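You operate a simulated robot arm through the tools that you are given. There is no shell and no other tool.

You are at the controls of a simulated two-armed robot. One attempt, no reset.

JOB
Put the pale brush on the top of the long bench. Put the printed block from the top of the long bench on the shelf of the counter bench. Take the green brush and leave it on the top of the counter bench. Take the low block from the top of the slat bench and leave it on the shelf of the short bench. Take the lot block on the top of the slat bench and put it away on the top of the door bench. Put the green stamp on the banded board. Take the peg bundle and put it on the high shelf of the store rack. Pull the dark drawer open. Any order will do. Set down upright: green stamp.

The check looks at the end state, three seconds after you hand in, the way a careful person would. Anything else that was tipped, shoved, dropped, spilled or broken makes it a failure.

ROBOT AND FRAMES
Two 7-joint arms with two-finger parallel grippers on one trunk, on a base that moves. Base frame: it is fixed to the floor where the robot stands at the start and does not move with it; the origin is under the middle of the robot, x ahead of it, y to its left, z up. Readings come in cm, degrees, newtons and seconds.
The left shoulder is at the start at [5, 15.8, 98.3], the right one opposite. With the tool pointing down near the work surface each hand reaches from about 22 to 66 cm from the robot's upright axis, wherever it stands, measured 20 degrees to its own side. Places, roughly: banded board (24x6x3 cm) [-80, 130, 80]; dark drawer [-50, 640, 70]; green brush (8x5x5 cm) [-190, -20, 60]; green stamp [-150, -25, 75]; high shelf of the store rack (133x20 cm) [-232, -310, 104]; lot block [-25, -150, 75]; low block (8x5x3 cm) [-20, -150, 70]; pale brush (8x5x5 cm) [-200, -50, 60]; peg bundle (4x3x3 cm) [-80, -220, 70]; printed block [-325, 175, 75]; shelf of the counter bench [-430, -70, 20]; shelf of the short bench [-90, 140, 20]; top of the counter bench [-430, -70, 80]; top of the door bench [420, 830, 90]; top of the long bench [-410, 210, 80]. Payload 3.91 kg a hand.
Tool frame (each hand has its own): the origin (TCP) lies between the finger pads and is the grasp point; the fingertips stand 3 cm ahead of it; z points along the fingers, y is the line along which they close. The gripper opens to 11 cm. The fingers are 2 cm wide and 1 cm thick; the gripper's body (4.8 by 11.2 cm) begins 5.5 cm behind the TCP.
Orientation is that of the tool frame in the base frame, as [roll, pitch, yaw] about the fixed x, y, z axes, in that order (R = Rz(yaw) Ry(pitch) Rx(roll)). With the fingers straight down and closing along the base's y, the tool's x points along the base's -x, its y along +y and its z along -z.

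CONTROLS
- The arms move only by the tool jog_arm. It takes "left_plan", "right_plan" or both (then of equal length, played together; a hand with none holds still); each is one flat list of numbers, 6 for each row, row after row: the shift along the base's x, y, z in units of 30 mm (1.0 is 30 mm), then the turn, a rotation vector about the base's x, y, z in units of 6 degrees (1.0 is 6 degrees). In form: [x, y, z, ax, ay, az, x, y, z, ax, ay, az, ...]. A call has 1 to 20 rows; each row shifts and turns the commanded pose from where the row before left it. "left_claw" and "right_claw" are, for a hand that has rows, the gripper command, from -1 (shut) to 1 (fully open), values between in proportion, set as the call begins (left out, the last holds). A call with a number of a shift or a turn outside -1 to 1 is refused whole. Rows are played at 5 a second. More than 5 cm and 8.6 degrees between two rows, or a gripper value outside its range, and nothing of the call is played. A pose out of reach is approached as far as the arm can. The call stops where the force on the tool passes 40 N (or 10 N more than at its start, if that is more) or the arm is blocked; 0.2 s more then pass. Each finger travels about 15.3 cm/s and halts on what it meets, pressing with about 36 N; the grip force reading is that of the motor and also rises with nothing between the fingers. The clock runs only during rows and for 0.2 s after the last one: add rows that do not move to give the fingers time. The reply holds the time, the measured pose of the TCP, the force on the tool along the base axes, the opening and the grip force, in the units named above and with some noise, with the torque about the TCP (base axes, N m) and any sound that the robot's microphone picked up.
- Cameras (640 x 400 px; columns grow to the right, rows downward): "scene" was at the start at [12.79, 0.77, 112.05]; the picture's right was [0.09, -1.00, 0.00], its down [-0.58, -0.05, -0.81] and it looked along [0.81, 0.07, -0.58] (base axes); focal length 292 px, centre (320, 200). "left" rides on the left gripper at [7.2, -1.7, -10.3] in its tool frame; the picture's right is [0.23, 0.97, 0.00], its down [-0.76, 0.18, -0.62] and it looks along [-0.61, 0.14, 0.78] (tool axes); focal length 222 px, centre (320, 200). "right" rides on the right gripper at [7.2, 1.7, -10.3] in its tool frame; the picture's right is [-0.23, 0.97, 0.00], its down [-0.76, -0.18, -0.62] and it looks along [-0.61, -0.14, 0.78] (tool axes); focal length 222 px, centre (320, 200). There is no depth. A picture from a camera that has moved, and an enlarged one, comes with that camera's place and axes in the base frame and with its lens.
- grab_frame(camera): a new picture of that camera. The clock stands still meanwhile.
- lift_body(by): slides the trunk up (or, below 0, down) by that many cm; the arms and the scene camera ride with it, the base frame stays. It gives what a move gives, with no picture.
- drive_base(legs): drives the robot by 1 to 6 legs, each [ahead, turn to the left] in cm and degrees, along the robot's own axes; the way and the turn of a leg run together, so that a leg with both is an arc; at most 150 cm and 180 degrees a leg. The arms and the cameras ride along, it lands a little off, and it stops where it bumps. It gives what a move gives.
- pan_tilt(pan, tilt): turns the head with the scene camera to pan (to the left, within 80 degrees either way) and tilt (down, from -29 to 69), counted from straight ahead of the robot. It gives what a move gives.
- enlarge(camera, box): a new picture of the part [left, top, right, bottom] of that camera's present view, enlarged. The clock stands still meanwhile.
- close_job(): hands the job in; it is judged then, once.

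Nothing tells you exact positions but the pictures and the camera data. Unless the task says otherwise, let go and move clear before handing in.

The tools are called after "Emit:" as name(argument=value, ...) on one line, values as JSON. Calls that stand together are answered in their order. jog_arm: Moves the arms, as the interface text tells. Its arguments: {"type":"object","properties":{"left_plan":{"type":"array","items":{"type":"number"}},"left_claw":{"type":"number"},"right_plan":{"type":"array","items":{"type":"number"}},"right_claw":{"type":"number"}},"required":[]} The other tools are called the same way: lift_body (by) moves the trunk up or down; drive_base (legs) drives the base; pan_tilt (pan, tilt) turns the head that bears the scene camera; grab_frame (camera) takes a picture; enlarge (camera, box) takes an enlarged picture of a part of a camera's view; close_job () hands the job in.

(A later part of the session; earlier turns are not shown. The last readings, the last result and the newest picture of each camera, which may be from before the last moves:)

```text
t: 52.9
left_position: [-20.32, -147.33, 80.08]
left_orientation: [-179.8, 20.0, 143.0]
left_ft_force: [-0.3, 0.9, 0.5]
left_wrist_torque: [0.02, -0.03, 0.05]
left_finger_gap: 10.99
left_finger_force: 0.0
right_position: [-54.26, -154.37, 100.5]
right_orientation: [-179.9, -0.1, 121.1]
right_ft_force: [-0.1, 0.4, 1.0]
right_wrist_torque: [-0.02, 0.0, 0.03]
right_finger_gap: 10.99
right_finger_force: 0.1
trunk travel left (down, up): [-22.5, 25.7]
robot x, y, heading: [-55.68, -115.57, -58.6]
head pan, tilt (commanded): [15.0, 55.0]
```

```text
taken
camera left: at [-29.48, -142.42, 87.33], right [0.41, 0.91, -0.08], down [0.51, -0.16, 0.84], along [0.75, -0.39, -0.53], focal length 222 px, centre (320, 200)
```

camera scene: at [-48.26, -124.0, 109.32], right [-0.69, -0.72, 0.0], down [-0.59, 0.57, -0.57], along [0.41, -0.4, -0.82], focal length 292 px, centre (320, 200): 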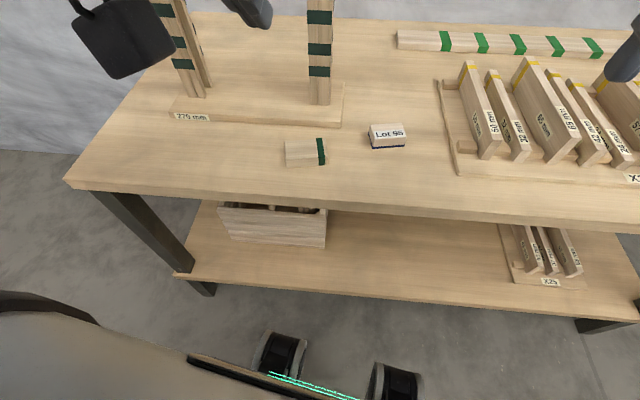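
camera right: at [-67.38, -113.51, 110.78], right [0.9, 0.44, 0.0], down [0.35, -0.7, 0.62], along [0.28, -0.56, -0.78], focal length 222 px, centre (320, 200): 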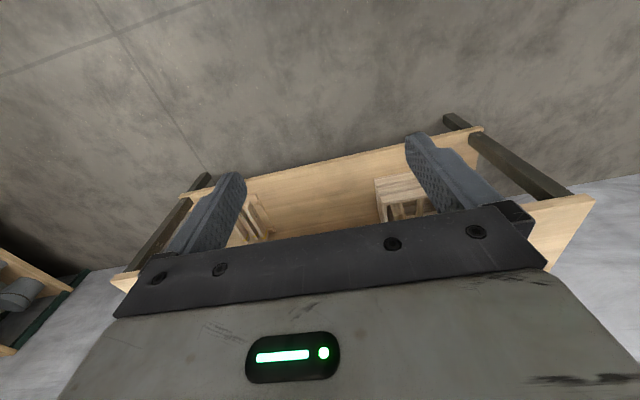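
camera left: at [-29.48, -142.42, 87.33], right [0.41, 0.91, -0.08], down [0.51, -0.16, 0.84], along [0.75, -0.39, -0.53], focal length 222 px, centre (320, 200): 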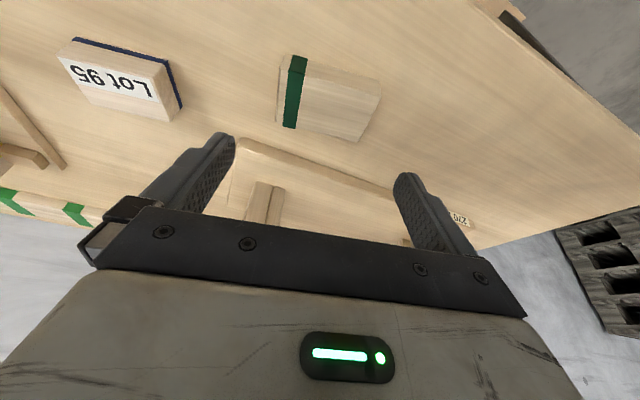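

The block is centred between the fingers. Descending.

Emit:
jog_arm(left_plan=[-0.03, 0.03, -0.6, 0, 0, 0, -0.03, 0.03, -0.6, 0, 0, 0, 0, 0, -0.5, 0, 0, 0, 0, 0, -0.3, 0, 0, 0, 0, 0, -0.15, 0, 0, 0, 0, 0, 0, 0, 0, 0])

Emit:
jog_arm(left_plan=[0, 0, -0.07, 0, 0, 0, 0, 0, 0, 0, 0, 0])

Emit:
jog_arm(left_plan=[0, 0, -0.07, 0, 0, 0, 0, 0, 0, 0, 0, 0])

```text
t: 54.3
left_position: [-20.5, -147.11, 73.61]
left_orientation: [-179.9, 19.9, 143.0]
left_ft_force: [-0.1, -0.5, 0.6]
left_wrist_torque: [0.0, -0.04, 0.0]
left_finger_gap: 10.99
left_finger_force: 0.1
right_position: [-54.05, -154.49, 100.47]
right_orientation: [-180.0, 0.0, 121.2]
right_ft_force: [-0.6, 0.6, 0.7]
right_wrist_torque: [0.01, -0.04, 0.03]
right_finger_gap: 10.99
right_finger_force: 0.0
trunk travel left (down, up): [-22.5, 25.7]
robot x, y, heading: [-55.72, -115.74, -58.7]
head pan, tilt (commanded): [15.0, 55.0]
```

```text
t: 54.9
left_position: [-20.59, -147.12, 73.37]
left_orientation: [-179.9, 19.9, 143.1]
left_ft_force: [0.5, 0.1, 1.6]
left_wrist_torque: [0.01, 0.01, -0.03]
left_finger_gap: 10.99
left_finger_force: 0.1
right_position: [-54.09, -154.41, 100.49]
right_orientation: [180.0, 0.0, 121.2]
right_ft_force: [0.0, 1.0, 0.7]
right_wrist_torque: [-0.03, 0.0, 0.0]
right_finger_gap: 11.01
right_finger_force: 0.0
trunk travel left (down, up): [-22.5, 25.7]
robot x, y, heading: [-55.8, -116.01, -58.7]
head pan, tilt (commanded): [15.0, 55.0]
```

```text
t: 55.5
left_position: [-20.55, -147.11, 73.14]
left_orientation: [180.0, 19.9, 143.0]
left_ft_force: [-0.4, 0.1, 0.1]
left_wrist_torque: [0.05, 0.02, -0.01]
left_finger_gap: 11.0
left_finger_force: 0.0
right_position: [-54.05, -154.49, 100.33]
right_orientation: [-180.0, 0.0, 121.2]
right_ft_force: [-0.6, -0.1, 0.6]
right_wrist_torque: [-0.01, 0.0, 0.01]
right_finger_gap: 11.0
right_finger_force: 0.1
trunk travel left (down, up): [-22.5, 25.7]
robot x, y, heading: [-55.43, -115.63, -58.9]
head pan, tilt (commanded): [15.0, 55.0]
```

Emit:
jog_arm(left_plan=[0, 0, -0.07, 0, 0, 0, 0, 0, 0, 0, 0, 0])

Emit:
jog_arm(left_plan=[0, 0, -0.07, 0, 0, 0, 0, 0, 0, 0, 0, 0])

Emit:
jog_arm(left_plan=[0, 0, -0.07, 0, 0, 0, 0, 0, 0, 0, 0, 0])

```text
t: 56.1
left_position: [-20.55, -147.03, 73.09]
left_orientation: [180.0, 20.3, 143.1]
left_ft_force: [-0.8, 6.6, 18.3]
left_wrist_torque: [1.0, -0.59, 0.23]
left_finger_gap: 11.01
left_finger_force: 0.1
right_position: [-54.2, -154.32, 100.61]
right_orientation: [180.0, 0.1, 121.4]
right_ft_force: [0.3, -0.3, 0.9]
right_wrist_torque: [-0.01, 0.01, 0.0]
right_finger_gap: 11.0
right_finger_force: 0.1
trunk travel left (down, up): [-22.5, 25.7]
robot x, y, heading: [-55.73, -115.65, -58.7]
head pan, tilt (commanded): [15.0, 55.0]
```

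```text
t: 56.8
left_position: [-20.51, -147.02, 73.24]
left_orientation: [-179.9, 20.3, 143.1]
left_ft_force: [-6.3, 9.4, 17.1]
left_wrist_torque: [1.03, -0.39, 0.71]
left_finger_gap: 10.97
left_finger_force: 0.0
right_position: [-54.23, -154.37, 100.52]
right_orientation: [179.9, 0.2, 121.3]
right_ft_force: [-0.5, -0.3, 0.1]
right_wrist_torque: [0.01, 0.0, -0.02]
right_finger_gap: 10.99
right_finger_force: 0.0
trunk travel left (down, up): [-22.5, 25.7]
robot x, y, heading: [-55.67, -115.34, -58.5]
head pan, tilt (commanded): [15.0, 55.0]
stopped in row 2 (left hand): the force on the tool passed its limit at 41 N (the readings are from after the stop); the commanded pose is now the measured one
```

```text
t: 57.3
left_position: [-20.51, -147.08, 73.24]
left_orientation: [-179.9, 20.4, 143.1]
left_ft_force: [-7.9, 11.0, 18.2]
left_wrist_torque: [1.14, -0.34, 0.72]
left_finger_gap: 11.02
left_finger_force: 0.0
right_position: [-54.33, -154.23, 100.4]
right_orientation: [179.9, 0.2, 121.3]
right_ft_force: [-0.7, -0.4, 0.0]
right_wrist_torque: [0.01, 0.0, -0.02]
right_finger_gap: 10.97
right_finger_force: 0.0
trunk travel left (down, up): [-22.5, 25.7]
robot x, y, heading: [-55.38, -115.77, -58.8]
head pan, tilt (commanded): [15.0, 55.0]
stopped in row 2 (left hand): the force on the tool passed its limit at 41 N (the readings are from after the stop); the commanded pose is now the measured one
```

Table contact found (z = 70.0). I'll back off 3 mm, then close and lift just a little to check the hold.

Emit:
jog_arm(left_plan=[0, 0, 0.05, 0, 0, 0, 0, 0, 0, 0, 0, 0])

Emit:
jog_arm(left_plan=[0, 0, 0, 0, 0, 0, 0, 0, 0, 0, 0, 0, 0, 0, 0, 0, 0, 0, 0, 0, 0, 0, 0, 0], left_claw=-1)

Emit:
jog_arm(left_plan=[0, 0, 0.1, 0, 0, 0, 0, 0, 0.1, 0, 0, 0, 0, 0, 0.15, 0, 0, 0, 0, 0, 0.15, 0, 0, 0])

Emit:
grab_frame(camera="left")

```text
t: 57.9
left_position: [-20.51, -147.1, 73.07]
left_orientation: [-179.9, 20.4, 143.0]
left_ft_force: [-10.4, 12.4, 18.5]
left_wrist_torque: [1.26, -0.29, 0.92]
left_finger_gap: 11.02
left_finger_force: 0.0
right_position: [-54.17, -154.37, 100.53]
right_orientation: [-180.0, 0.3, 121.3]
right_ft_force: [0.4, 0.3, -0.1]
right_wrist_torque: [0.0, 0.0, -0.01]
right_finger_gap: 11.0
right_finger_force: 0.0
trunk travel left (down, up): [-22.5, 25.7]
robot x, y, heading: [-55.43, -115.54, -58.9]
head pan, tilt (commanded): [15.0, 55.0]
```

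```text
t: 58.9
left_position: [-20.34, -147.1, 73.16]
left_orientation: [-179.8, 20.6, 143.1]
left_ft_force: [8.2, -2.2, 17.1]
left_wrist_torque: [0.56, -0.67, -0.28]
left_finger_gap: 7.39
left_finger_force: 35.6
right_position: [-54.11, -154.37, 100.56]
right_orientation: [-179.9, 0.1, 121.3]
right_ft_force: [-0.1, 0.1, 0.6]
right_wrist_torque: [-0.02, -0.01, 0.0]
right_finger_gap: 11.03
right_finger_force: 0.1
trunk travel left (down, up): [-22.5, 25.7]
robot x, y, heading: [-55.47, -115.46, -58.7]
head pan, tilt (commanded): [15.0, 55.0]
```

```text
t: 59.9
left_position: [-20.47, -147.07, 74.57]
left_orientation: [-179.9, 20.3, 143.1]
left_ft_force: [-0.8, -0.7, -0.3]
left_wrist_torque: [0.0, -0.03, 0.02]
left_finger_gap: 7.42
left_finger_force: 35.6
right_position: [-54.19, -154.41, 100.47]
right_orientation: [180.0, 0.0, 121.3]
right_ft_force: [-0.4, -0.1, 1.0]
right_wrist_torque: [0.02, -0.01, -0.02]
right_finger_gap: 11.0
right_finger_force: 0.1
trunk travel left (down, up): [-22.5, 25.7]
robot x, y, heading: [-55.47, -115.65, -59.0]
head pan, tilt (commanded): [15.0, 55.0]
```

```text
taken
camera left: at [-29.61, -142.17, 81.8], right [0.42, 0.91, -0.08], down [0.51, -0.16, 0.85], along [0.76, -0.39, -0.52], focal length 222 px, centre (320, 200)
```

left: 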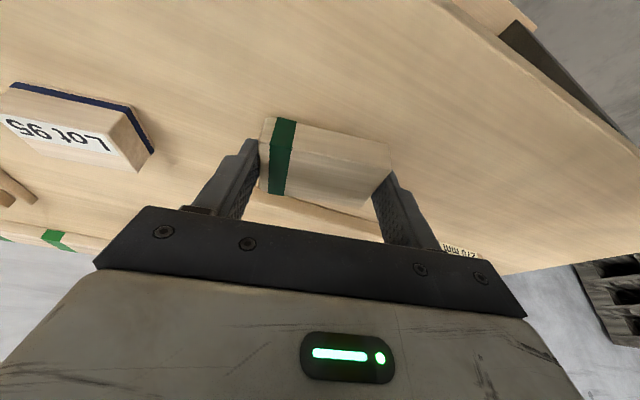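

The gap stays 7.4 cm after a small lift, so it seems held. I'll keep lifting gently and check again.

Emit:
jog_arm(left_plan=[0, 0, 0.3, 0, 0, 0, 0, 0, 0.3, 0, 0, 0, 0, 0, 0.4, 0, 0, 0, 0, 0, 0.4, 0, 0, 0, 0, 0, 0.4, 0, 0, 0])

Emit:
grab_frame(camera="left")

Emit:
enlarge(camera="scene", box=[220, 40, 460, 220])

```text
t: 61.1
left_position: [-20.54, -147.1, 79.97]
left_orientation: [-179.8, 20.2, 142.9]
left_ft_force: [0.4, -0.7, -0.9]
left_wrist_torque: [0.03, -0.05, 0.01]
left_finger_gap: 7.36
left_finger_force: 35.9
right_position: [-54.12, -154.32, 100.45]
right_orientation: [179.9, 0.0, 121.2]
right_ft_force: [-0.7, 0.8, 0.6]
right_wrist_torque: [-0.03, 0.0, 0.0]
right_finger_gap: 11.0
right_finger_force: 0.1
trunk travel left (down, up): [-22.5, 25.7]
robot x, y, heading: [-55.74, -115.67, -58.9]
head pan, tilt (commanded): [15.0, 55.0]
```

```text
taken
camera left: at [-29.7, -142.18, 87.25], right [0.42, 0.91, -0.08], down [0.51, -0.16, 0.85], along [0.76, -0.39, -0.52], focal length 222 px, centre (320, 200)
```

left: 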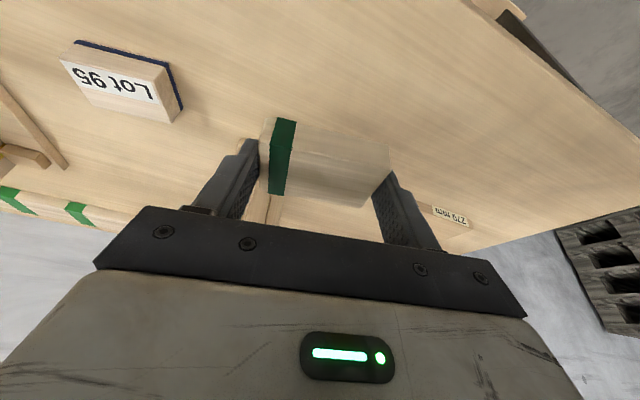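

```text
2.22 times, centred on (340, 130) of scene
camera zoom: at [-48.27, -123.98, 109.32], right [-0.69, -0.72, 0.0], down [-0.59, 0.57, -0.57], along [0.41, -0.4, -0.82], focal length 649 px, centre (276, 356)
```

zoom: 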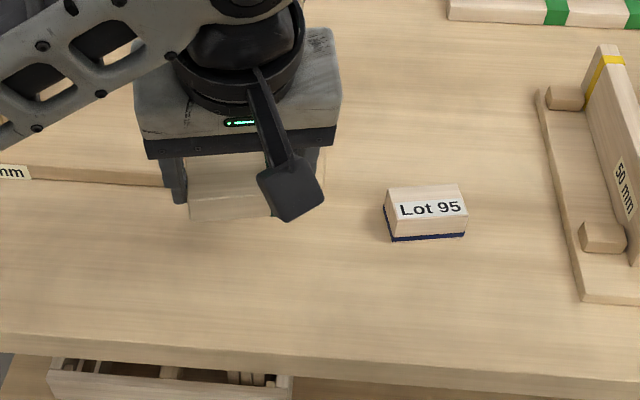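

The block is lifted and held. I'll raise it gently and retract toward the body.

Emit:
jog_arm(left_plan=[0, 0, 0.5, 0, 0, 0, 0, 0, 0.5, 0, 0, 0, 0, 0, 0.5, 0, 0, 0, 0, 0, 0.5, 0, 0, 0, -0.3, 0.45, 0.5, 0, 0, 0, -0.3, 0.45, 0.5, 0, 0, 0, -0.3, 0.45, 0.5, 0, 0, 0, -0.3, 0.45, 0.5, 0, 0, 0, -0.3, 0.45, 0.5, 0, 0, 0, -0.3, 0.45, 0.5, 0, 0, 0, -0.3, 0.45, 0, 0, 0, 0, -0.2, 0.3, 0, 0, 0, 0])

Emit:
grab_frame(camera="left")

```text
t: 63.7
left_position: [-27.41, -136.85, 95.07]
left_orientation: [-179.9, 20.3, 143.1]
left_ft_force: [-0.4, -0.2, -1.0]
left_wrist_torque: [-0.01, 0.0, 0.01]
left_finger_gap: 7.36
left_finger_force: 36.1
right_position: [-54.27, -154.39, 100.5]
right_orientation: [179.9, 0.0, 121.3]
right_ft_force: [-0.5, 0.2, 0.1]
right_wrist_torque: [0.0, -0.01, 0.01]
right_finger_gap: 10.97
right_finger_force: 0.1
trunk travel left (down, up): [-22.5, 25.7]
robot x, y, heading: [-55.54, -115.52, -58.8]
head pan, tilt (commanded): [15.0, 55.0]
```

```text
taken
camera left: at [-36.53, -131.88, 102.25], right [0.42, 0.91, -0.08], down [0.51, -0.16, 0.85], along [0.76, -0.39, -0.52], focal length 222 px, centre (320, 200)
```

left: 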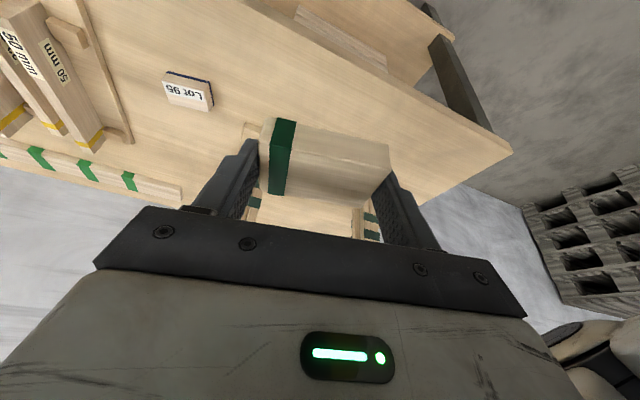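

The low block is secure. Next I drive along the bench to its right end to pick the peg bundle (≈(-84,-215)) with the right hand.

Emit:
drive_base(legs=[[0, -75.4], [73, 0], [0, 86]])

Emit:
pan_tilt(pan=-15, tilt=55)

Emit:
grab_frame(camera="scene")

Emit:
grab_frame(camera="right")

```text
t: 74.7
left_position: [-75.06, -184.41, 94.99]
left_orientation: [-179.8, 20.3, 154.4]
left_ft_force: [-0.5, 0.5, -0.2]
left_wrist_torque: [0.0, 0.02, -0.01]
left_finger_gap: 7.36
left_finger_force: 36.5
right_position: [-97.93, -206.77, 100.48]
right_orientation: [-180.0, 0.0, 132.7]
right_ft_force: [-0.5, -0.4, 0.1]
right_wrist_torque: [0.05, 0.02, 0.03]
right_finger_gap: 11.0
right_finger_force: 0.0
trunk travel left (down, up): [-22.5, 25.7]
robot x, y, heading: [-106.79, -169.39, -47.6]
head pan, tilt (commanded): [15.0, 55.0]
```

```text
t: 75.6
left_position: [-75.08, -184.45, 94.91]
left_orientation: [-179.8, 20.2, 154.4]
left_ft_force: [-0.8, 0.2, -1.1]
left_wrist_torque: [-0.02, 0.0, 0.03]
left_finger_gap: 7.38
left_finger_force: 36.1
right_position: [-97.87, -206.84, 100.52]
right_orientation: [179.9, 0.0, 132.7]
right_ft_force: [0.1, 0.2, 1.2]
right_wrist_torque: [-0.01, 0.0, -0.01]
right_finger_gap: 10.98
right_finger_force: 0.0
trunk travel left (down, up): [-22.5, 25.7]
robot x, y, heading: [-106.93, -168.61, -47.4]
head pan, tilt (commanded): [-15.0, 55.0]
```

```text
taken
camera scene: at [-100.84, -178.41, 109.32], right [-0.89, -0.46, 0.0], down [-0.38, 0.73, -0.57], along [0.27, -0.51, -0.82], focal length 292 px, centre (320, 200)
```

scene: 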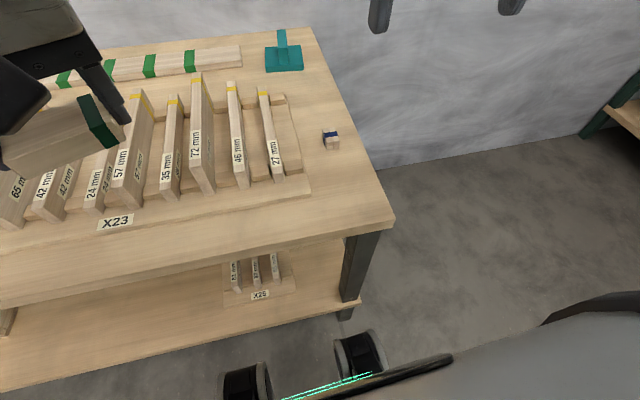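

```text
taken
camera right: at [-101.62, -200.39, 110.79], right [0.87, 0.49, 0.0], down [0.38, -0.68, 0.62], along [0.31, -0.54, -0.78], focal length 222 px, centre (320, 200)
```

right: 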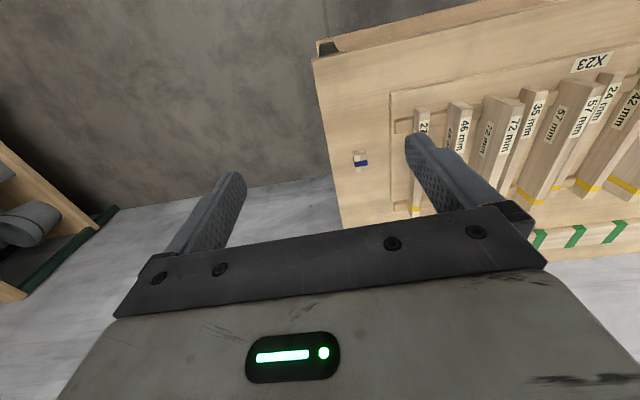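

Excellent view: the peg bundle lies at the right end of the bench. I'll enlarge both views to locate it precisely.

Emit:
enlarge(camera="scene", box=[280, 110, 376, 170])

Emit:
enlarge(camera="right", box=[320, 120, 416, 180])

```text
6.67 times, centred on (328, 140) of scene
camera zoom: at [-100.84, -178.41, 109.32], right [-0.89, -0.46, 0.0], down [-0.38, 0.73, -0.57], along [0.27, -0.51, -0.82], focal length 1948 px, centre (267, 600)
```

zoom: 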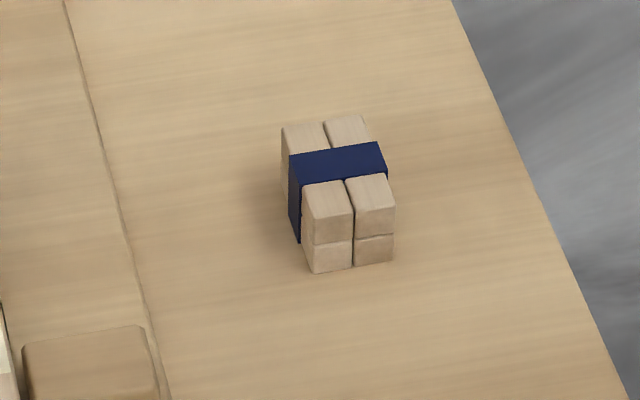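

```text
6.67 times, centred on (368, 150) of right
camera zoom: at [-101.62, -200.39, 110.79], right [0.87, 0.49, 0.0], down [0.38, -0.68, 0.62], along [0.31, -0.54, -0.78], focal length 1481 px, centre (0, 533)
```

zoom: 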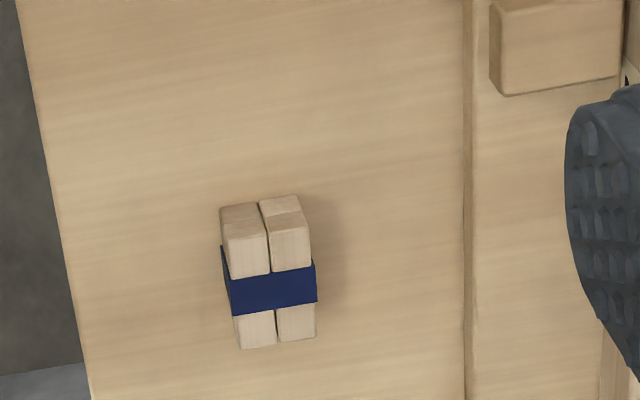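

The peg bundle is centred at about (-84.0,-215.1), ~2.6 cm wide, long axis along my forward direction. I'll bring the right hand above it with the fingers opened to 6 cm.

Emit:
jog_arm(right_plan=[0.772, -0.461, 0, 0, 0, -0.35, 0.772, -0.461, 0, 0, 0, 0, 0.772, -0.461, 0, 0, 0, 0, 0.772, -0.461, 0, 0, 0, 0, 0.772, -0.461, 0, 0, 0, 0, 0.772, -0.461, 0, 0, 0, 0, 0, 0, -1, 0, 0, 0, 0, 0, -1, 0, 0, 0, 0, 0, -1, 0, 0, 0, 0, 0, -1, 0, 0, 0, 0, 0, -1, 0, 0, 0, 0, 0, -1, 0, 0, 0], right_claw=0.09)

Emit:
grab_frame(camera="right")

Emit:
grab_frame(camera="scene")

```text
t: 78.2
left_position: [-75.15, -184.43, 95.04]
left_orientation: [-179.9, 20.3, 154.4]
left_ft_force: [-0.3, 0.7, -1.0]
left_wrist_torque: [-0.03, -0.03, -0.01]
left_finger_gap: 7.39
left_finger_force: 35.7
right_position: [-83.8, -215.07, 82.27]
right_orientation: [180.0, 0.0, 130.5]
right_ft_force: [0.5, 0.7, 0.0]
right_wrist_torque: [-0.04, -0.01, 0.01]
right_finger_gap: 6.02
right_finger_force: 0.2
trunk travel left (down, up): [-22.5, 25.7]
robot x, y, heading: [-106.86, -169.01, -47.5]
head pan, tilt (commanded): [-15.0, 55.0]
```

```text
taken
camera right: at [-87.33, -208.5, 92.64], right [0.89, 0.46, 0.0], down [0.36, -0.69, 0.62], along [0.29, -0.55, -0.78], focal length 222 px, centre (320, 200)
```

right: 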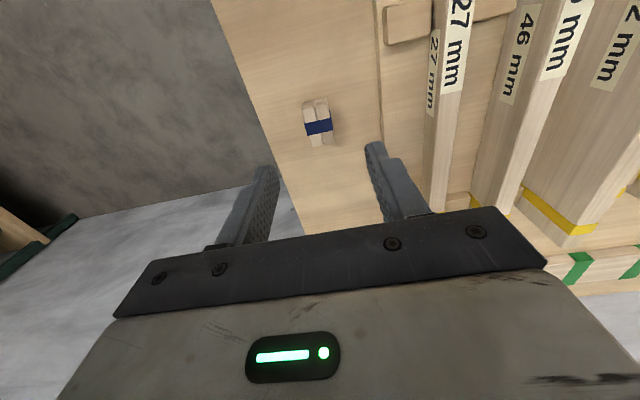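

```text
taken
camera scene: at [-100.84, -178.42, 109.32], right [-0.89, -0.46, 0.0], down [-0.38, 0.73, -0.57], along [0.27, -0.51, -0.82], focal length 292 px, centre (320, 200)
```

scene: 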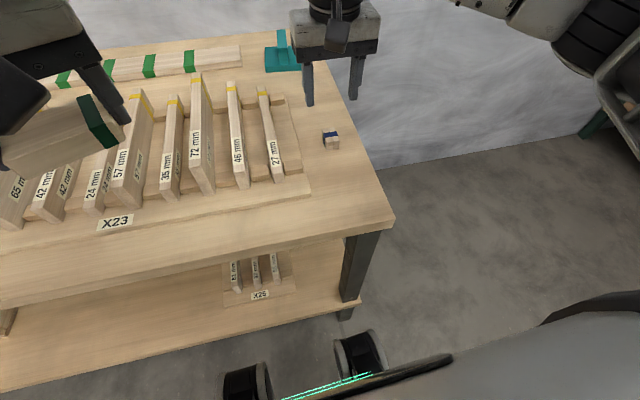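

Aligned. Descend to 3 mm above the table and close on the bundle.

Emit:
jog_arm(right_plan=[-0.03, 0, -0.6, 0, 0, 0, -0.03, 0, -0.6, 0, 0, 0, 0, 0, -0.6, 0, 0, 0, 0, 0, -0.6, 0, 0, 0, 0, 0, -0.4, 0, 0, 0, 0, 0, -0.18, 0, 0, 0, 0, 0, 0, 0, 0, 0])

Emit:
jog_arm(right_plan=[0, 0, 0, 0, 0, 0, 0, 0, 0, 0, 0, 0, 0, 0, 0, 0, 0, 0, 0, 0, 0, 0, 0, 0], right_claw=-1)

Emit:
jog_arm(right_plan=[0, 0, 0.1, 0, 0, 0, 0, 0, 0.2, 0, 0, 0, 0, 0, 0.3, 0, 0, 0, 0, 0, 0.4, 0, 0, 0, 0, 0, 0.5, 0, 0, 0, 0, 0, 0.5, 0, 0, 0])

Emit:
grab_frame(camera="right")

```text
t: 79.8
left_position: [-75.02, -184.41, 95.07]
left_orientation: [-179.9, 20.3, 154.3]
left_ft_force: [-0.2, 0.0, 0.2]
left_wrist_torque: [-0.01, -0.02, 0.0]
left_finger_gap: 7.39
left_finger_force: 36.2
right_position: [-84.19, -215.29, 73.48]
right_orientation: [180.0, 0.1, 130.5]
right_ft_force: [0.4, -0.4, -0.5]
right_wrist_torque: [0.01, 0.01, -0.03]
right_finger_gap: 6.01
right_finger_force: 0.2
trunk travel left (down, up): [-22.5, 25.7]
robot x, y, heading: [-106.87, -168.99, -47.5]
head pan, tilt (commanded): [-15.0, 55.0]
```

```text
t: 80.8
left_position: [-75.08, -184.49, 94.95]
left_orientation: [-179.9, 20.3, 154.4]
left_ft_force: [-0.1, 0.3, 0.8]
left_wrist_torque: [0.0, 0.03, -0.01]
left_finger_gap: 7.39
left_finger_force: 35.9
right_position: [-84.16, -215.25, 73.61]
right_orientation: [-179.9, 0.0, 130.4]
right_ft_force: [0.0, 0.1, -0.3]
right_wrist_torque: [0.02, 0.02, -0.02]
right_finger_gap: 2.25
right_finger_force: 35.9
trunk travel left (down, up): [-22.5, 25.7]
robot x, y, heading: [-106.98, -168.71, -47.7]
head pan, tilt (commanded): [-15.0, 55.0]
```

```text
t: 82.2
left_position: [-75.03, -184.3, 95.09]
left_orientation: [-179.9, 20.3, 154.4]
left_ft_force: [0.1, 0.2, 0.2]
left_wrist_torque: [-0.02, 0.03, -0.02]
left_finger_gap: 7.38
left_finger_force: 36.1
right_position: [-84.03, -215.18, 79.64]
right_orientation: [-179.9, 0.0, 130.6]
right_ft_force: [0.9, 0.1, 0.2]
right_wrist_torque: [-0.01, 0.0, 0.03]
right_finger_gap: 2.24
right_finger_force: 36.5
trunk travel left (down, up): [-22.5, 25.7]
robot x, y, heading: [-106.72, -169.66, -47.6]
head pan, tilt (commanded): [-15.0, 55.0]
```

```text
taken
camera right: at [-87.52, -208.56, 89.93], right [0.89, 0.46, 0.0], down [0.36, -0.69, 0.62], along [0.29, -0.55, -0.78], focal length 222 px, centre (320, 200)
```

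right: 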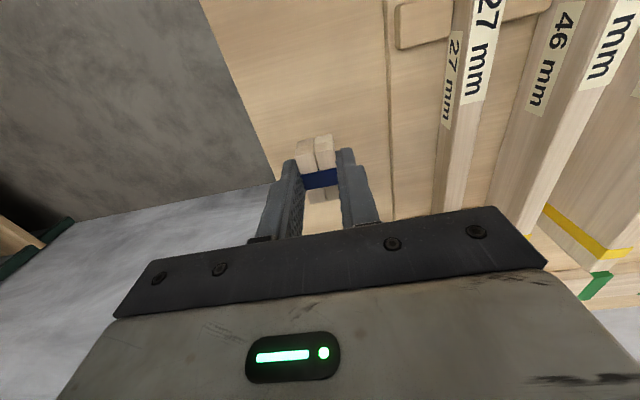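

Bundle held (2.25 cm gap). I'll raise it and retract, then look toward the rack.

Emit:
jog_arm(right_plan=[0, 0, 0.6, 0, 0, 0, 0, 0, 0.7, 0, 0, 0, 0, 0, 0.7, 0, 0, 0, 0, 0, 0.7, 0, 0, 0, 0, 0, 0.7, 0, 0, 0, -0.4, 0.4, 0.7, 0, 0, 0, -0.5, 0.5, 0.7, 0, 0, 0, -0.5, 0.5, 0.7, 0, 0, 0, -0.5, 0.5, 0.7, 0, 0, 0, -0.5, 0.5, 0.5, 0, 0, 0, -0.3, 0.4, 0, 0, 0, 0])

Emit:
pan_tilt(pan=-75, tilt=10)

Emit:
grab_frame(camera="scene")

```text
t: 84.6
left_position: [-74.93, -184.52, 95.02]
left_orientation: [-179.8, 20.3, 154.4]
left_ft_force: [-0.1, -1.0, -0.3]
left_wrist_torque: [0.01, 0.01, -0.04]
left_finger_gap: 7.39
left_finger_force: 35.8
right_position: [-92.4, -206.72, 99.64]
right_orientation: [180.0, 0.0, 130.4]
right_ft_force: [-0.4, 0.2, -0.9]
right_wrist_torque: [0.0, 0.0, -0.01]
right_finger_gap: 2.26
right_finger_force: 35.6
trunk travel left (down, up): [-22.5, 25.7]
robot x, y, heading: [-107.15, -169.1, -47.1]
head pan, tilt (commanded): [-15.0, 55.0]
```

```text
t: 85.9
left_position: [-75.07, -184.47, 95.08]
left_orientation: [-179.8, 20.3, 154.5]
left_ft_force: [0.2, 0.1, -0.4]
left_wrist_torque: [-0.03, -0.04, -0.01]
left_finger_gap: 7.4
left_finger_force: 36.2
right_position: [-92.45, -206.76, 99.75]
right_orientation: [-180.0, 0.0, 130.4]
right_ft_force: [0.4, -0.2, 0.4]
right_wrist_torque: [-0.01, 0.01, -0.01]
right_finger_gap: 2.25
right_finger_force: 36.5
trunk travel left (down, up): [-22.5, 25.7]
robot x, y, heading: [-106.8, -169.31, -47.4]
head pan, tilt (commanded): [-75.0, 10.0]
```

```text
taken
camera scene: at [-109.16, -179.87, 116.15], right [-0.84, 0.54, 0.0], down [0.09, 0.15, -0.98], along [-0.53, -0.83, -0.17], focal length 292 px, centre (320, 200)
```

scene: 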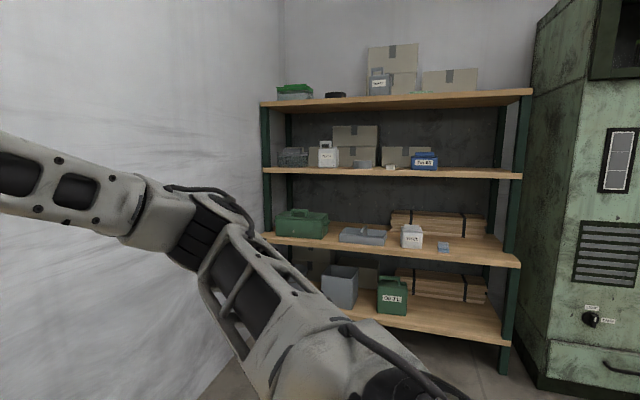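

The rack is ahead-right; the second shelf (z≈104) has free space at its right part beside the blue tin. I'll drive to a spot in front of it and face it.

Emit:
drive_base(legs=[[0, -111], [90, 0], [0, 22]])

Emit:
pan_tilt(pan=0, tilt=15)

Emit:
grab_frame(camera="scene")

```text
t: 96.4
left_position: [-203.67, -236.42, 94.95]
left_orientation: [-179.9, 20.3, 66.6]
left_ft_force: [0.7, -0.2, -0.4]
left_wrist_torque: [0.03, 0.01, 0.0]
left_finger_gap: 7.38
left_finger_force: 36.2
right_position: [-226.6, -220.02, 99.58]
right_orientation: [180.0, 0.1, 42.8]
right_ft_force: [0.1, -0.5, 0.7]
right_wrist_torque: [0.0, 0.0, 0.03]
right_finger_gap: 2.22
right_finger_force: 36.1
trunk travel left (down, up): [-22.5, 25.7]
robot x, y, heading: [-189.09, -203.94, -135.5]
head pan, tilt (commanded): [-75.0, 10.0]
```

```text
t: 97.8
left_position: [-203.69, -236.42, 94.95]
left_orientation: [-179.9, 20.3, 66.6]
left_ft_force: [0.3, 0.6, -1.1]
left_wrist_torque: [-0.01, -0.04, -0.01]
left_finger_gap: 7.38
left_finger_force: 36.1
right_position: [-226.69, -219.93, 99.68]
right_orientation: [180.0, 0.2, 42.7]
right_ft_force: [0.3, 0.2, -0.7]
right_wrist_torque: [-0.02, 0.0, -0.01]
right_finger_gap: 2.21
right_finger_force: 35.7
trunk travel left (down, up): [-22.5, 25.7]
robot x, y, heading: [-189.58, -203.87, -135.3]
head pan, tilt (commanded): [0.0, 15.0]
```

```text
taken
camera scene: at [-199.02, -213.29, 115.35], right [-0.7, 0.71, 0.0], down [0.18, 0.18, -0.97], along [-0.69, -0.68, -0.26], focal length 292 px, centre (320, 200)
```

scene: 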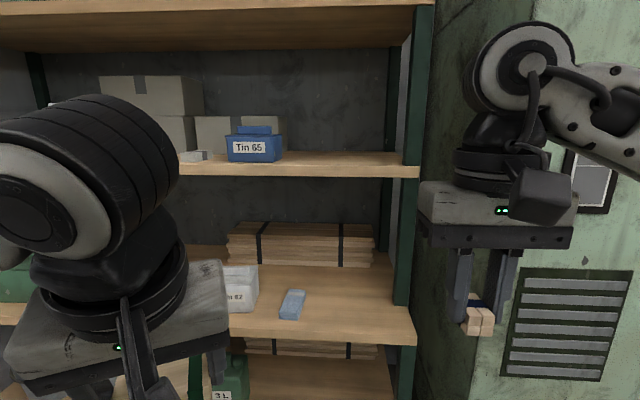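

Free space is visible on the high shelf right of "Tin 65". I'll enlarge to measure the shelf edge.

Emit:
enlarge(camera="scene", box=[170, 90, 440, 210])

```text
2.37 times, centred on (305, 150) of scene
camera zoom: at [-199.02, -213.29, 115.35], right [-0.7, 0.71, 0.0], down [0.18, 0.18, -0.97], along [-0.69, -0.68, -0.26], focal length 692 px, centre (356, 318)
```

zoom: 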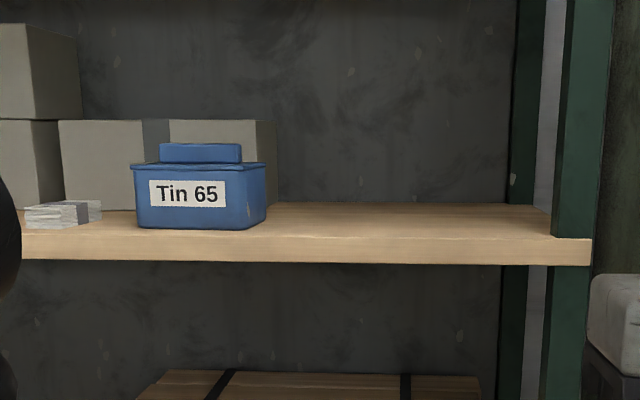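

The shelf edge is about 92 cm ahead, slightly rotated. I'll raise the trunk 20 cm, then drive to about 46 cm from the shelf edge.

Emit:
lift_body(by=20)

Emit:
drive_base(legs=[[0, 11], [43, 0], [0, -13.6]])

Emit:
pan_tilt(pan=-10, tilt=35)

Emit:
grab_frame(camera="scene")

Emit:
grab_frame(camera="right")

```text
t: 100.0
left_position: [-203.58, -236.42, 115.02]
left_orientation: [-179.8, 20.2, 66.6]
left_ft_force: [0.4, 0.6, -0.9]
left_wrist_torque: [-0.04, 0.0, 0.02]
left_finger_gap: 7.37
left_finger_force: 36.1
right_position: [-226.62, -219.83, 119.7]
right_orientation: [-179.9, 0.2, 42.7]
right_ft_force: [0.3, -0.7, 0.0]
right_wrist_torque: [-0.03, 0.02, -0.03]
right_finger_gap: 2.24
right_finger_force: 35.9
trunk travel left (down, up): [-42.5, 5.7]
robot x, y, heading: [-189.48, -204.21, -135.3]
head pan, tilt (commanded): [0.0, 15.0]
```

```text
t: 104.2
left_position: [-228.16, -271.92, 115.02]
left_orientation: [-179.8, 20.3, 65.6]
left_ft_force: [0.2, 0.2, -0.1]
left_wrist_torque: [-0.03, -0.01, 0.03]
left_finger_gap: 7.37
left_finger_force: 36.1
right_position: [-250.55, -255.41, 119.4]
right_orientation: [-179.6, -0.1, 42.5]
right_ft_force: [-0.4, 0.1, 0.0]
right_wrist_torque: [0.01, -0.02, -0.01]
right_finger_gap: 2.23
right_finger_force: 36.0
trunk travel left (down, up): [-42.5, 5.7]
robot x, y, heading: [-213.27, -239.23, -136.4]
head pan, tilt (commanded): [0.0, 15.0]
stopped in leg 3: the robot was blocked; the commanded pose is now the measured one
```

```text
t: 105.1
left_position: [-228.14, -272.05, 114.92]
left_orientation: [-179.8, 20.3, 65.6]
left_ft_force: [0.0, 0.3, 0.3]
left_wrist_torque: [0.02, -0.01, -0.01]
left_finger_gap: 7.38
left_finger_force: 36.6
right_position: [-250.48, -255.42, 119.52]
right_orientation: [-179.7, -0.2, 42.3]
right_ft_force: [0.4, -0.4, -0.5]
right_wrist_torque: [0.0, -0.02, -0.01]
right_finger_gap: 2.25
right_finger_force: 36.1
trunk travel left (down, up): [-42.5, 5.7]
robot x, y, heading: [-213.71, -239.54, -136.1]
head pan, tilt (commanded): [-10.0, 35.0]
```

```text
taken
camera scene: at [-223.66, -247.46, 132.15], right [-0.56, 0.83, 0.0], down [0.48, 0.32, -0.82], along [-0.68, -0.46, -0.57], focal length 292 px, centre (320, 200)
```

scene: 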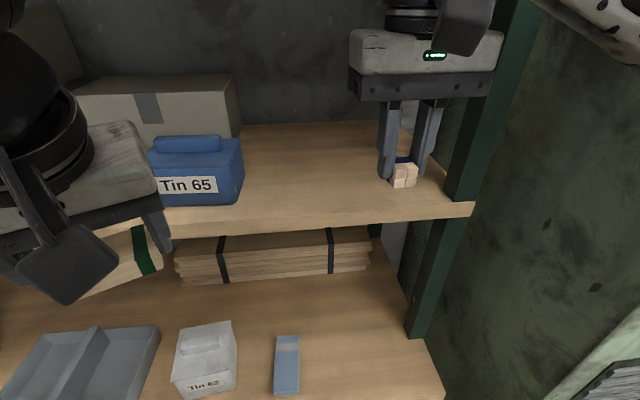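

```text
taken
camera right: at [-244.09, -251.78, 129.83], right [0.49, -0.87, -0.01], down [-0.68, -0.39, 0.62], along [-0.55, -0.3, -0.78], focal length 222 px, centre (320, 200)
```

right: 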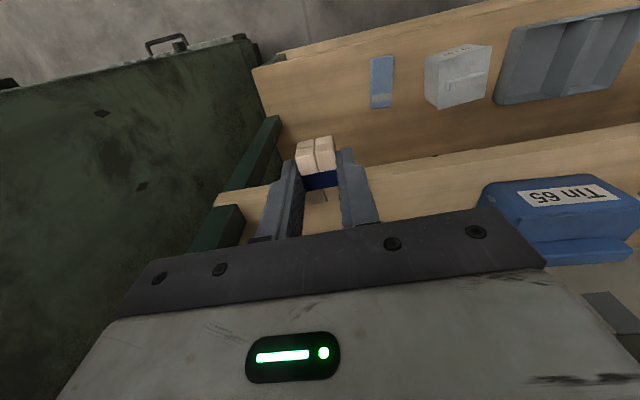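

The turn was blocked at the end, probably my right elbow near the cabinet. The bundle is now ~9 cm short of the shelf edge. I'll turn left a little to free the arm.

Emit:
drive_base(legs=[[0, 6]])

Emit:
pan_tilt(pan=-75, tilt=30)

Emit:
grab_frame(camera="scene")

```text
t: 106.0
left_position: [-224.6, -273.29, 114.99]
left_orientation: [-179.8, 20.3, 71.6]
left_ft_force: [0.3, 0.2, -1.2]
left_wrist_torque: [0.0, -0.01, 0.03]
left_finger_gap: 7.4
left_finger_force: 36.0
right_position: [-248.73, -259.04, 119.41]
right_orientation: [-179.6, -0.1, 48.4]
right_ft_force: [-0.4, -0.1, -0.3]
right_wrist_torque: [0.01, 0.0, 0.03]
right_finger_gap: 2.24
right_finger_force: 35.5
trunk travel left (down, up): [-42.5, 5.7]
robot x, y, heading: [-213.69, -239.61, -130.3]
head pan, tilt (commanded): [-10.0, 35.0]
```

```text
t: 107.4
left_position: [-224.76, -273.21, 115.0]
left_orientation: [-179.9, 20.3, 71.6]
left_ft_force: [-0.4, -0.2, 0.7]
left_wrist_torque: [0.0, 0.01, 0.0]
left_finger_gap: 7.41
left_finger_force: 36.6
right_position: [-248.81, -259.04, 119.52]
right_orientation: [-179.8, -0.1, 48.4]
right_ft_force: [-0.5, 0.2, 0.4]
right_wrist_torque: [0.02, -0.01, -0.03]
right_finger_gap: 2.25
right_finger_force: 35.9
trunk travel left (down, up): [-42.5, 5.7]
robot x, y, heading: [-213.63, -239.48, -130.6]
head pan, tilt (commanded): [-75.0, 30.0]
```

```text
taken
camera scene: at [-224.31, -238.84, 132.92], right [0.42, 0.91, 0.0], down [0.45, -0.21, -0.87], along [-0.78, 0.37, -0.5], focal length 292 px, centre (320, 200)
```

scene: 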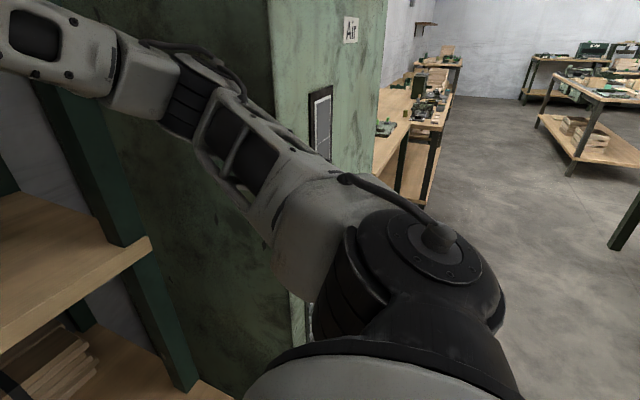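

My right elbow passes close to the cabinet corner. I'll extend the hand slowly toward the shelf in small steps and watch.

Emit:
jog_arm(right_plan=[-0.3, -0.5, 0, 0, 0, 0, -0.3, -0.5, 0, 0, 0, 0, -0.4, -0.4, 0, 0, 0, 0, -0.4, -0.4, 0, 0, 0, 0])

Emit:
grab_frame(camera="scene")

```text
t: 108.4
left_position: [-224.74, -273.18, 115.07]
left_orientation: [-179.9, 20.3, 71.6]
left_ft_force: [0.4, -0.4, -0.5]
left_wrist_torque: [0.01, 0.03, 0.04]
left_finger_gap: 7.34
left_finger_force: 35.9
right_position: [-253.04, -264.58, 119.52]
right_orientation: [-179.8, -0.1, 48.2]
right_ft_force: [-0.3, -0.4, 0.3]
right_wrist_torque: [0.01, 0.01, 0.01]
right_finger_gap: 2.2
right_finger_force: 36.0
trunk travel left (down, up): [-42.5, 5.7]
robot x, y, heading: [-213.54, -239.54, -130.1]
head pan, tilt (commanded): [-75.0, 30.0]
```

```text
taken
camera scene: at [-224.32, -238.85, 132.92], right [0.43, 0.91, 0.0], down [0.45, -0.21, -0.87], along [-0.78, 0.37, -0.5], focal length 292 px, centre (320, 200)
```

scene: 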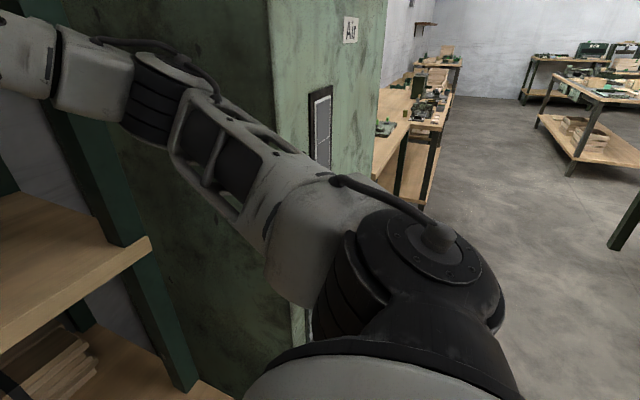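

No contact. Continuing the forward move over the shelf.

Emit:
jog_arm(right_plan=[-0.5, -0.4, 0, 0, 0, 0, -0.5, -0.4, 0, 0, 0, 0, -0.5, -0.4, 0, 0, 0, 0, -0.5, -0.3, 0, 0, 0, 0, -0.5, -0.3, -0.3, 0, 0, 0])

Emit:
pan_tilt(pan=-15, tilt=40)

Emit:
grab_frame(camera="scene")

Emit:
grab_frame(camera="right")

```text
t: 109.4
left_position: [-224.79, -273.58, 115.07]
left_orientation: [-179.9, 19.9, 71.8]
left_ft_force: [-1.5, -2.1, -1.1]
left_wrist_torque: [0.15, -0.06, -0.02]
left_finger_gap: 7.36
left_finger_force: 35.8
right_position: [-255.5, -268.54, 118.55]
right_orientation: [-176.1, 1.4, 57.1]
right_ft_force: [0.1, -2.0, 0.9]
right_wrist_torque: [0.15, -0.03, -0.05]
right_finger_gap: 2.23
right_finger_force: 35.7
trunk travel left (down, up): [-42.5, 5.7]
robot x, y, heading: [-213.59, -239.3, -130.6]
head pan, tilt (commanded): [-75.0, 30.0]
stopped in row 5 (right hand): the arm was blocked; the commanded pose is now the measured one
```

```text
t: 110.7
left_position: [-224.63, -272.92, 114.98]
left_orientation: [-179.9, 20.3, 71.7]
left_ft_force: [-0.1, -0.5, 0.7]
left_wrist_torque: [0.01, 0.01, 0.02]
left_finger_gap: 7.39
left_finger_force: 36.5
right_position: [-255.2, -268.05, 118.61]
right_orientation: [-176.1, 1.8, 57.1]
right_ft_force: [0.1, 0.2, 0.2]
right_wrist_torque: [0.02, -0.01, 0.01]
right_finger_gap: 2.23
right_finger_force: 36.1
trunk travel left (down, up): [-42.5, 5.7]
robot x, y, heading: [-213.53, -239.6, -130.3]
head pan, tilt (commanded): [-15.0, 40.0]
```

```text
taken
camera scene: at [-223.09, -247.28, 131.39], right [-0.57, 0.82, 0.0], down [0.53, 0.36, -0.77], along [-0.63, -0.43, -0.64], focal length 292 px, centre (320, 200)
```

scene: 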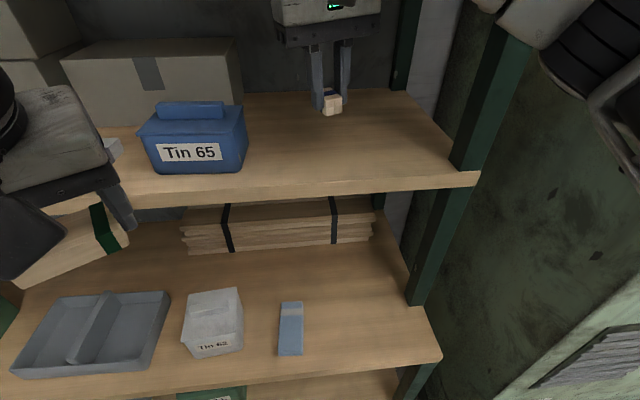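

```text
taken
camera right: at [-249.26, -262.98, 128.52], right [0.69, -0.72, -0.06], down [-0.52, -0.55, 0.66], along [-0.51, -0.42, -0.75], focal length 222 px, centre (320, 200)
```

right: 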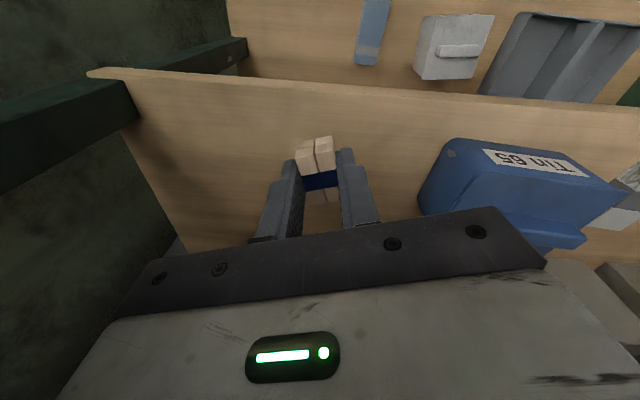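

The forearm touched the rack upright. I'll back the hand off, level it again, and reposition the robot about 15 cm further left along the shelf.

Emit:
jog_arm(right_plan=[0.4, 0.5, 0.2, 0, 0, 0, 0.5, 0.6, 0.2, -0.101, -0.708, 0, 0.5, 0.6, 0, 0, 0, -0.5, 0.5, 0.6, 0, 0, 0, -0.5, 0.5, 0.6, 0, 0, 0, 0])

Emit:
drive_base(legs=[[-35, 0], [0, 22.4], [39, 0], [0, -26]])

Emit:
grab_frame(camera="scene")

```text
t: 111.9
left_position: [-224.67, -273.0, 114.91]
left_orientation: [-179.9, 20.2, 71.6]
left_ft_force: [0.3, 0.0, -0.2]
left_wrist_torque: [-0.01, 0.0, -0.01]
left_finger_gap: 7.37
left_finger_force: 35.7
right_position: [-248.12, -259.33, 119.76]
right_orientation: [180.0, 0.0, 51.0]
right_ft_force: [0.7, 0.4, -0.2]
right_wrist_torque: [0.01, 0.01, 0.05]
right_finger_gap: 2.25
right_finger_force: 36.2
trunk travel left (down, up): [-42.5, 5.7]
robot x, y, heading: [-213.73, -239.48, -130.4]
head pan, tilt (commanded): [-15.0, 40.0]
```

```text
t: 118.8
left_position: [-215.84, -281.69, 114.97]
left_orientation: [-179.8, 20.4, 67.5]
left_ft_force: [-0.6, 0.3, -0.3]
left_wrist_torque: [-0.03, -0.03, 0.0]
left_finger_gap: 7.37
left_finger_force: 35.8
right_position: [-238.19, -266.48, 119.74]
right_orientation: [-180.0, -0.2, 46.9]
right_ft_force: [-0.7, 0.1, -0.5]
right_wrist_torque: [-0.04, -0.02, 0.05]
right_finger_gap: 2.24
right_finger_force: 36.3
trunk travel left (down, up): [-42.5, 5.7]
robot x, y, heading: [-202.1, -249.06, -134.4]
head pan, tilt (commanded): [-15.0, 40.0]
```

```text
taken
camera scene: at [-212.37, -256.16, 131.39], right [-0.51, 0.86, 0.0], down [0.55, 0.33, -0.77], along [-0.66, -0.39, -0.64], focal length 292 px, centre (320, 200)
```

scene: 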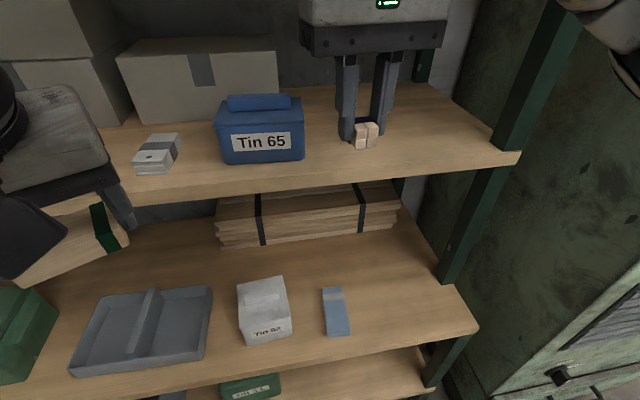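

Now I'm better placed (upright further right). Extending the right hand over the shelf in small steps.

Emit:
jog_arm(right_plan=[-0.643, -0.187, 0, 0, 0, 0, -0.643, -0.187, 0, 0, 0, 0, -0.643, -0.187, 0, 0, 0, 0, -0.643, -0.187, 0, 0, 0, 0, -0.643, -0.187, 0, 0, 0, 0, -0.643, -0.187, 0, 0, 0, 0, -0.643, -0.187, 0, 0, 0, 0])

Emit:
grab_frame(camera="scene")

```text
t: 120.6
left_position: [-214.78, -280.61, 115.6]
left_orientation: [-179.6, 21.1, 67.4]
left_ft_force: [0.3, 0.8, -0.6]
left_wrist_torque: [-0.03, 0.05, -0.01]
left_finger_gap: 7.39
left_finger_force: 35.9
right_position: [-249.27, -269.45, 119.73]
right_orientation: [-178.1, 0.4, 50.3]
right_ft_force: [0.6, 0.4, -0.2]
right_wrist_torque: [-0.02, 0.0, 0.0]
right_finger_gap: 2.21
right_finger_force: 36.4
trunk travel left (down, up): [-42.5, 5.7]
robot x, y, heading: [-202.05, -248.99, -134.9]
head pan, tilt (commanded): [-15.0, 40.0]
stopped in row 7 (right hand): the arm was blocked; the commanded pose is now the measured one
```

```text
taken
camera scene: at [-211.19, -254.8, 131.62], right [-0.5, 0.86, -0.01], down [0.55, 0.32, -0.77], along [-0.67, -0.39, -0.63], focal length 292 px, centre (320, 200)
```

scene: 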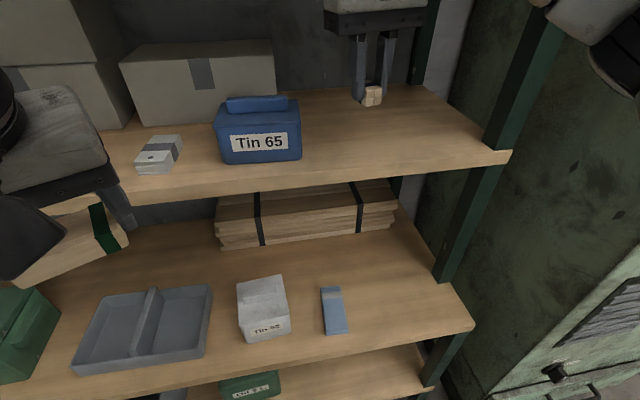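

The forearm again touched the upright. I'll back off, tilt the right hand 25° forward so the wrist stays outside the shelf, then reach in.

Emit:
jog_arm(right_plan=[0.643, 0.187, 0, 0, 0, 0, 0.643, 0.187, 0, -0.15, -0.287, 0, 0.643, 0.187, 0, -0.64, 0.533, 0, 0.643, 0.187, 0, -0.64, 0.533, 0, 0, 0, 0, -0.64, 0.533, 0, 0, 0, 0, -0.64, 0.533, 0, 0, 0, 0, -0.64, 0.533, 0])

Emit:
grab_frame(camera="scene")

```text
t: 122.2
left_position: [-215.69, -281.69, 114.97]
left_orientation: [-180.0, 20.3, 67.4]
left_ft_force: [-0.5, 0.0, -0.5]
left_wrist_torque: [0.0, 0.01, 0.01]
left_finger_gap: 7.37
left_finger_force: 36.0
right_position: [-242.84, -268.21, 119.12]
right_orientation: [179.3, 24.1, 49.3]
right_ft_force: [0.2, -0.6, 0.5]
right_wrist_torque: [-0.01, -0.05, 0.01]
right_finger_gap: 2.22
right_finger_force: 35.8
trunk travel left (down, up): [-42.5, 5.7]
robot x, y, heading: [-202.17, -248.82, -134.7]
head pan, tilt (commanded): [-15.0, 40.0]
```

```text
taken
camera scene: at [-212.14, -256.04, 131.39], right [-0.51, 0.86, 0.0], down [0.55, 0.32, -0.77], along [-0.66, -0.39, -0.64], focal length 292 px, centre (320, 200)
```

scene: 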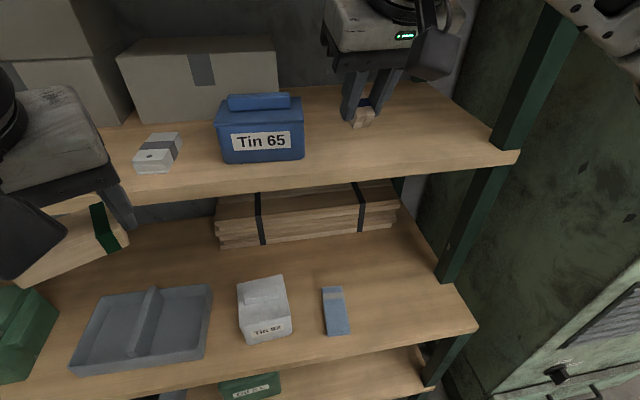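

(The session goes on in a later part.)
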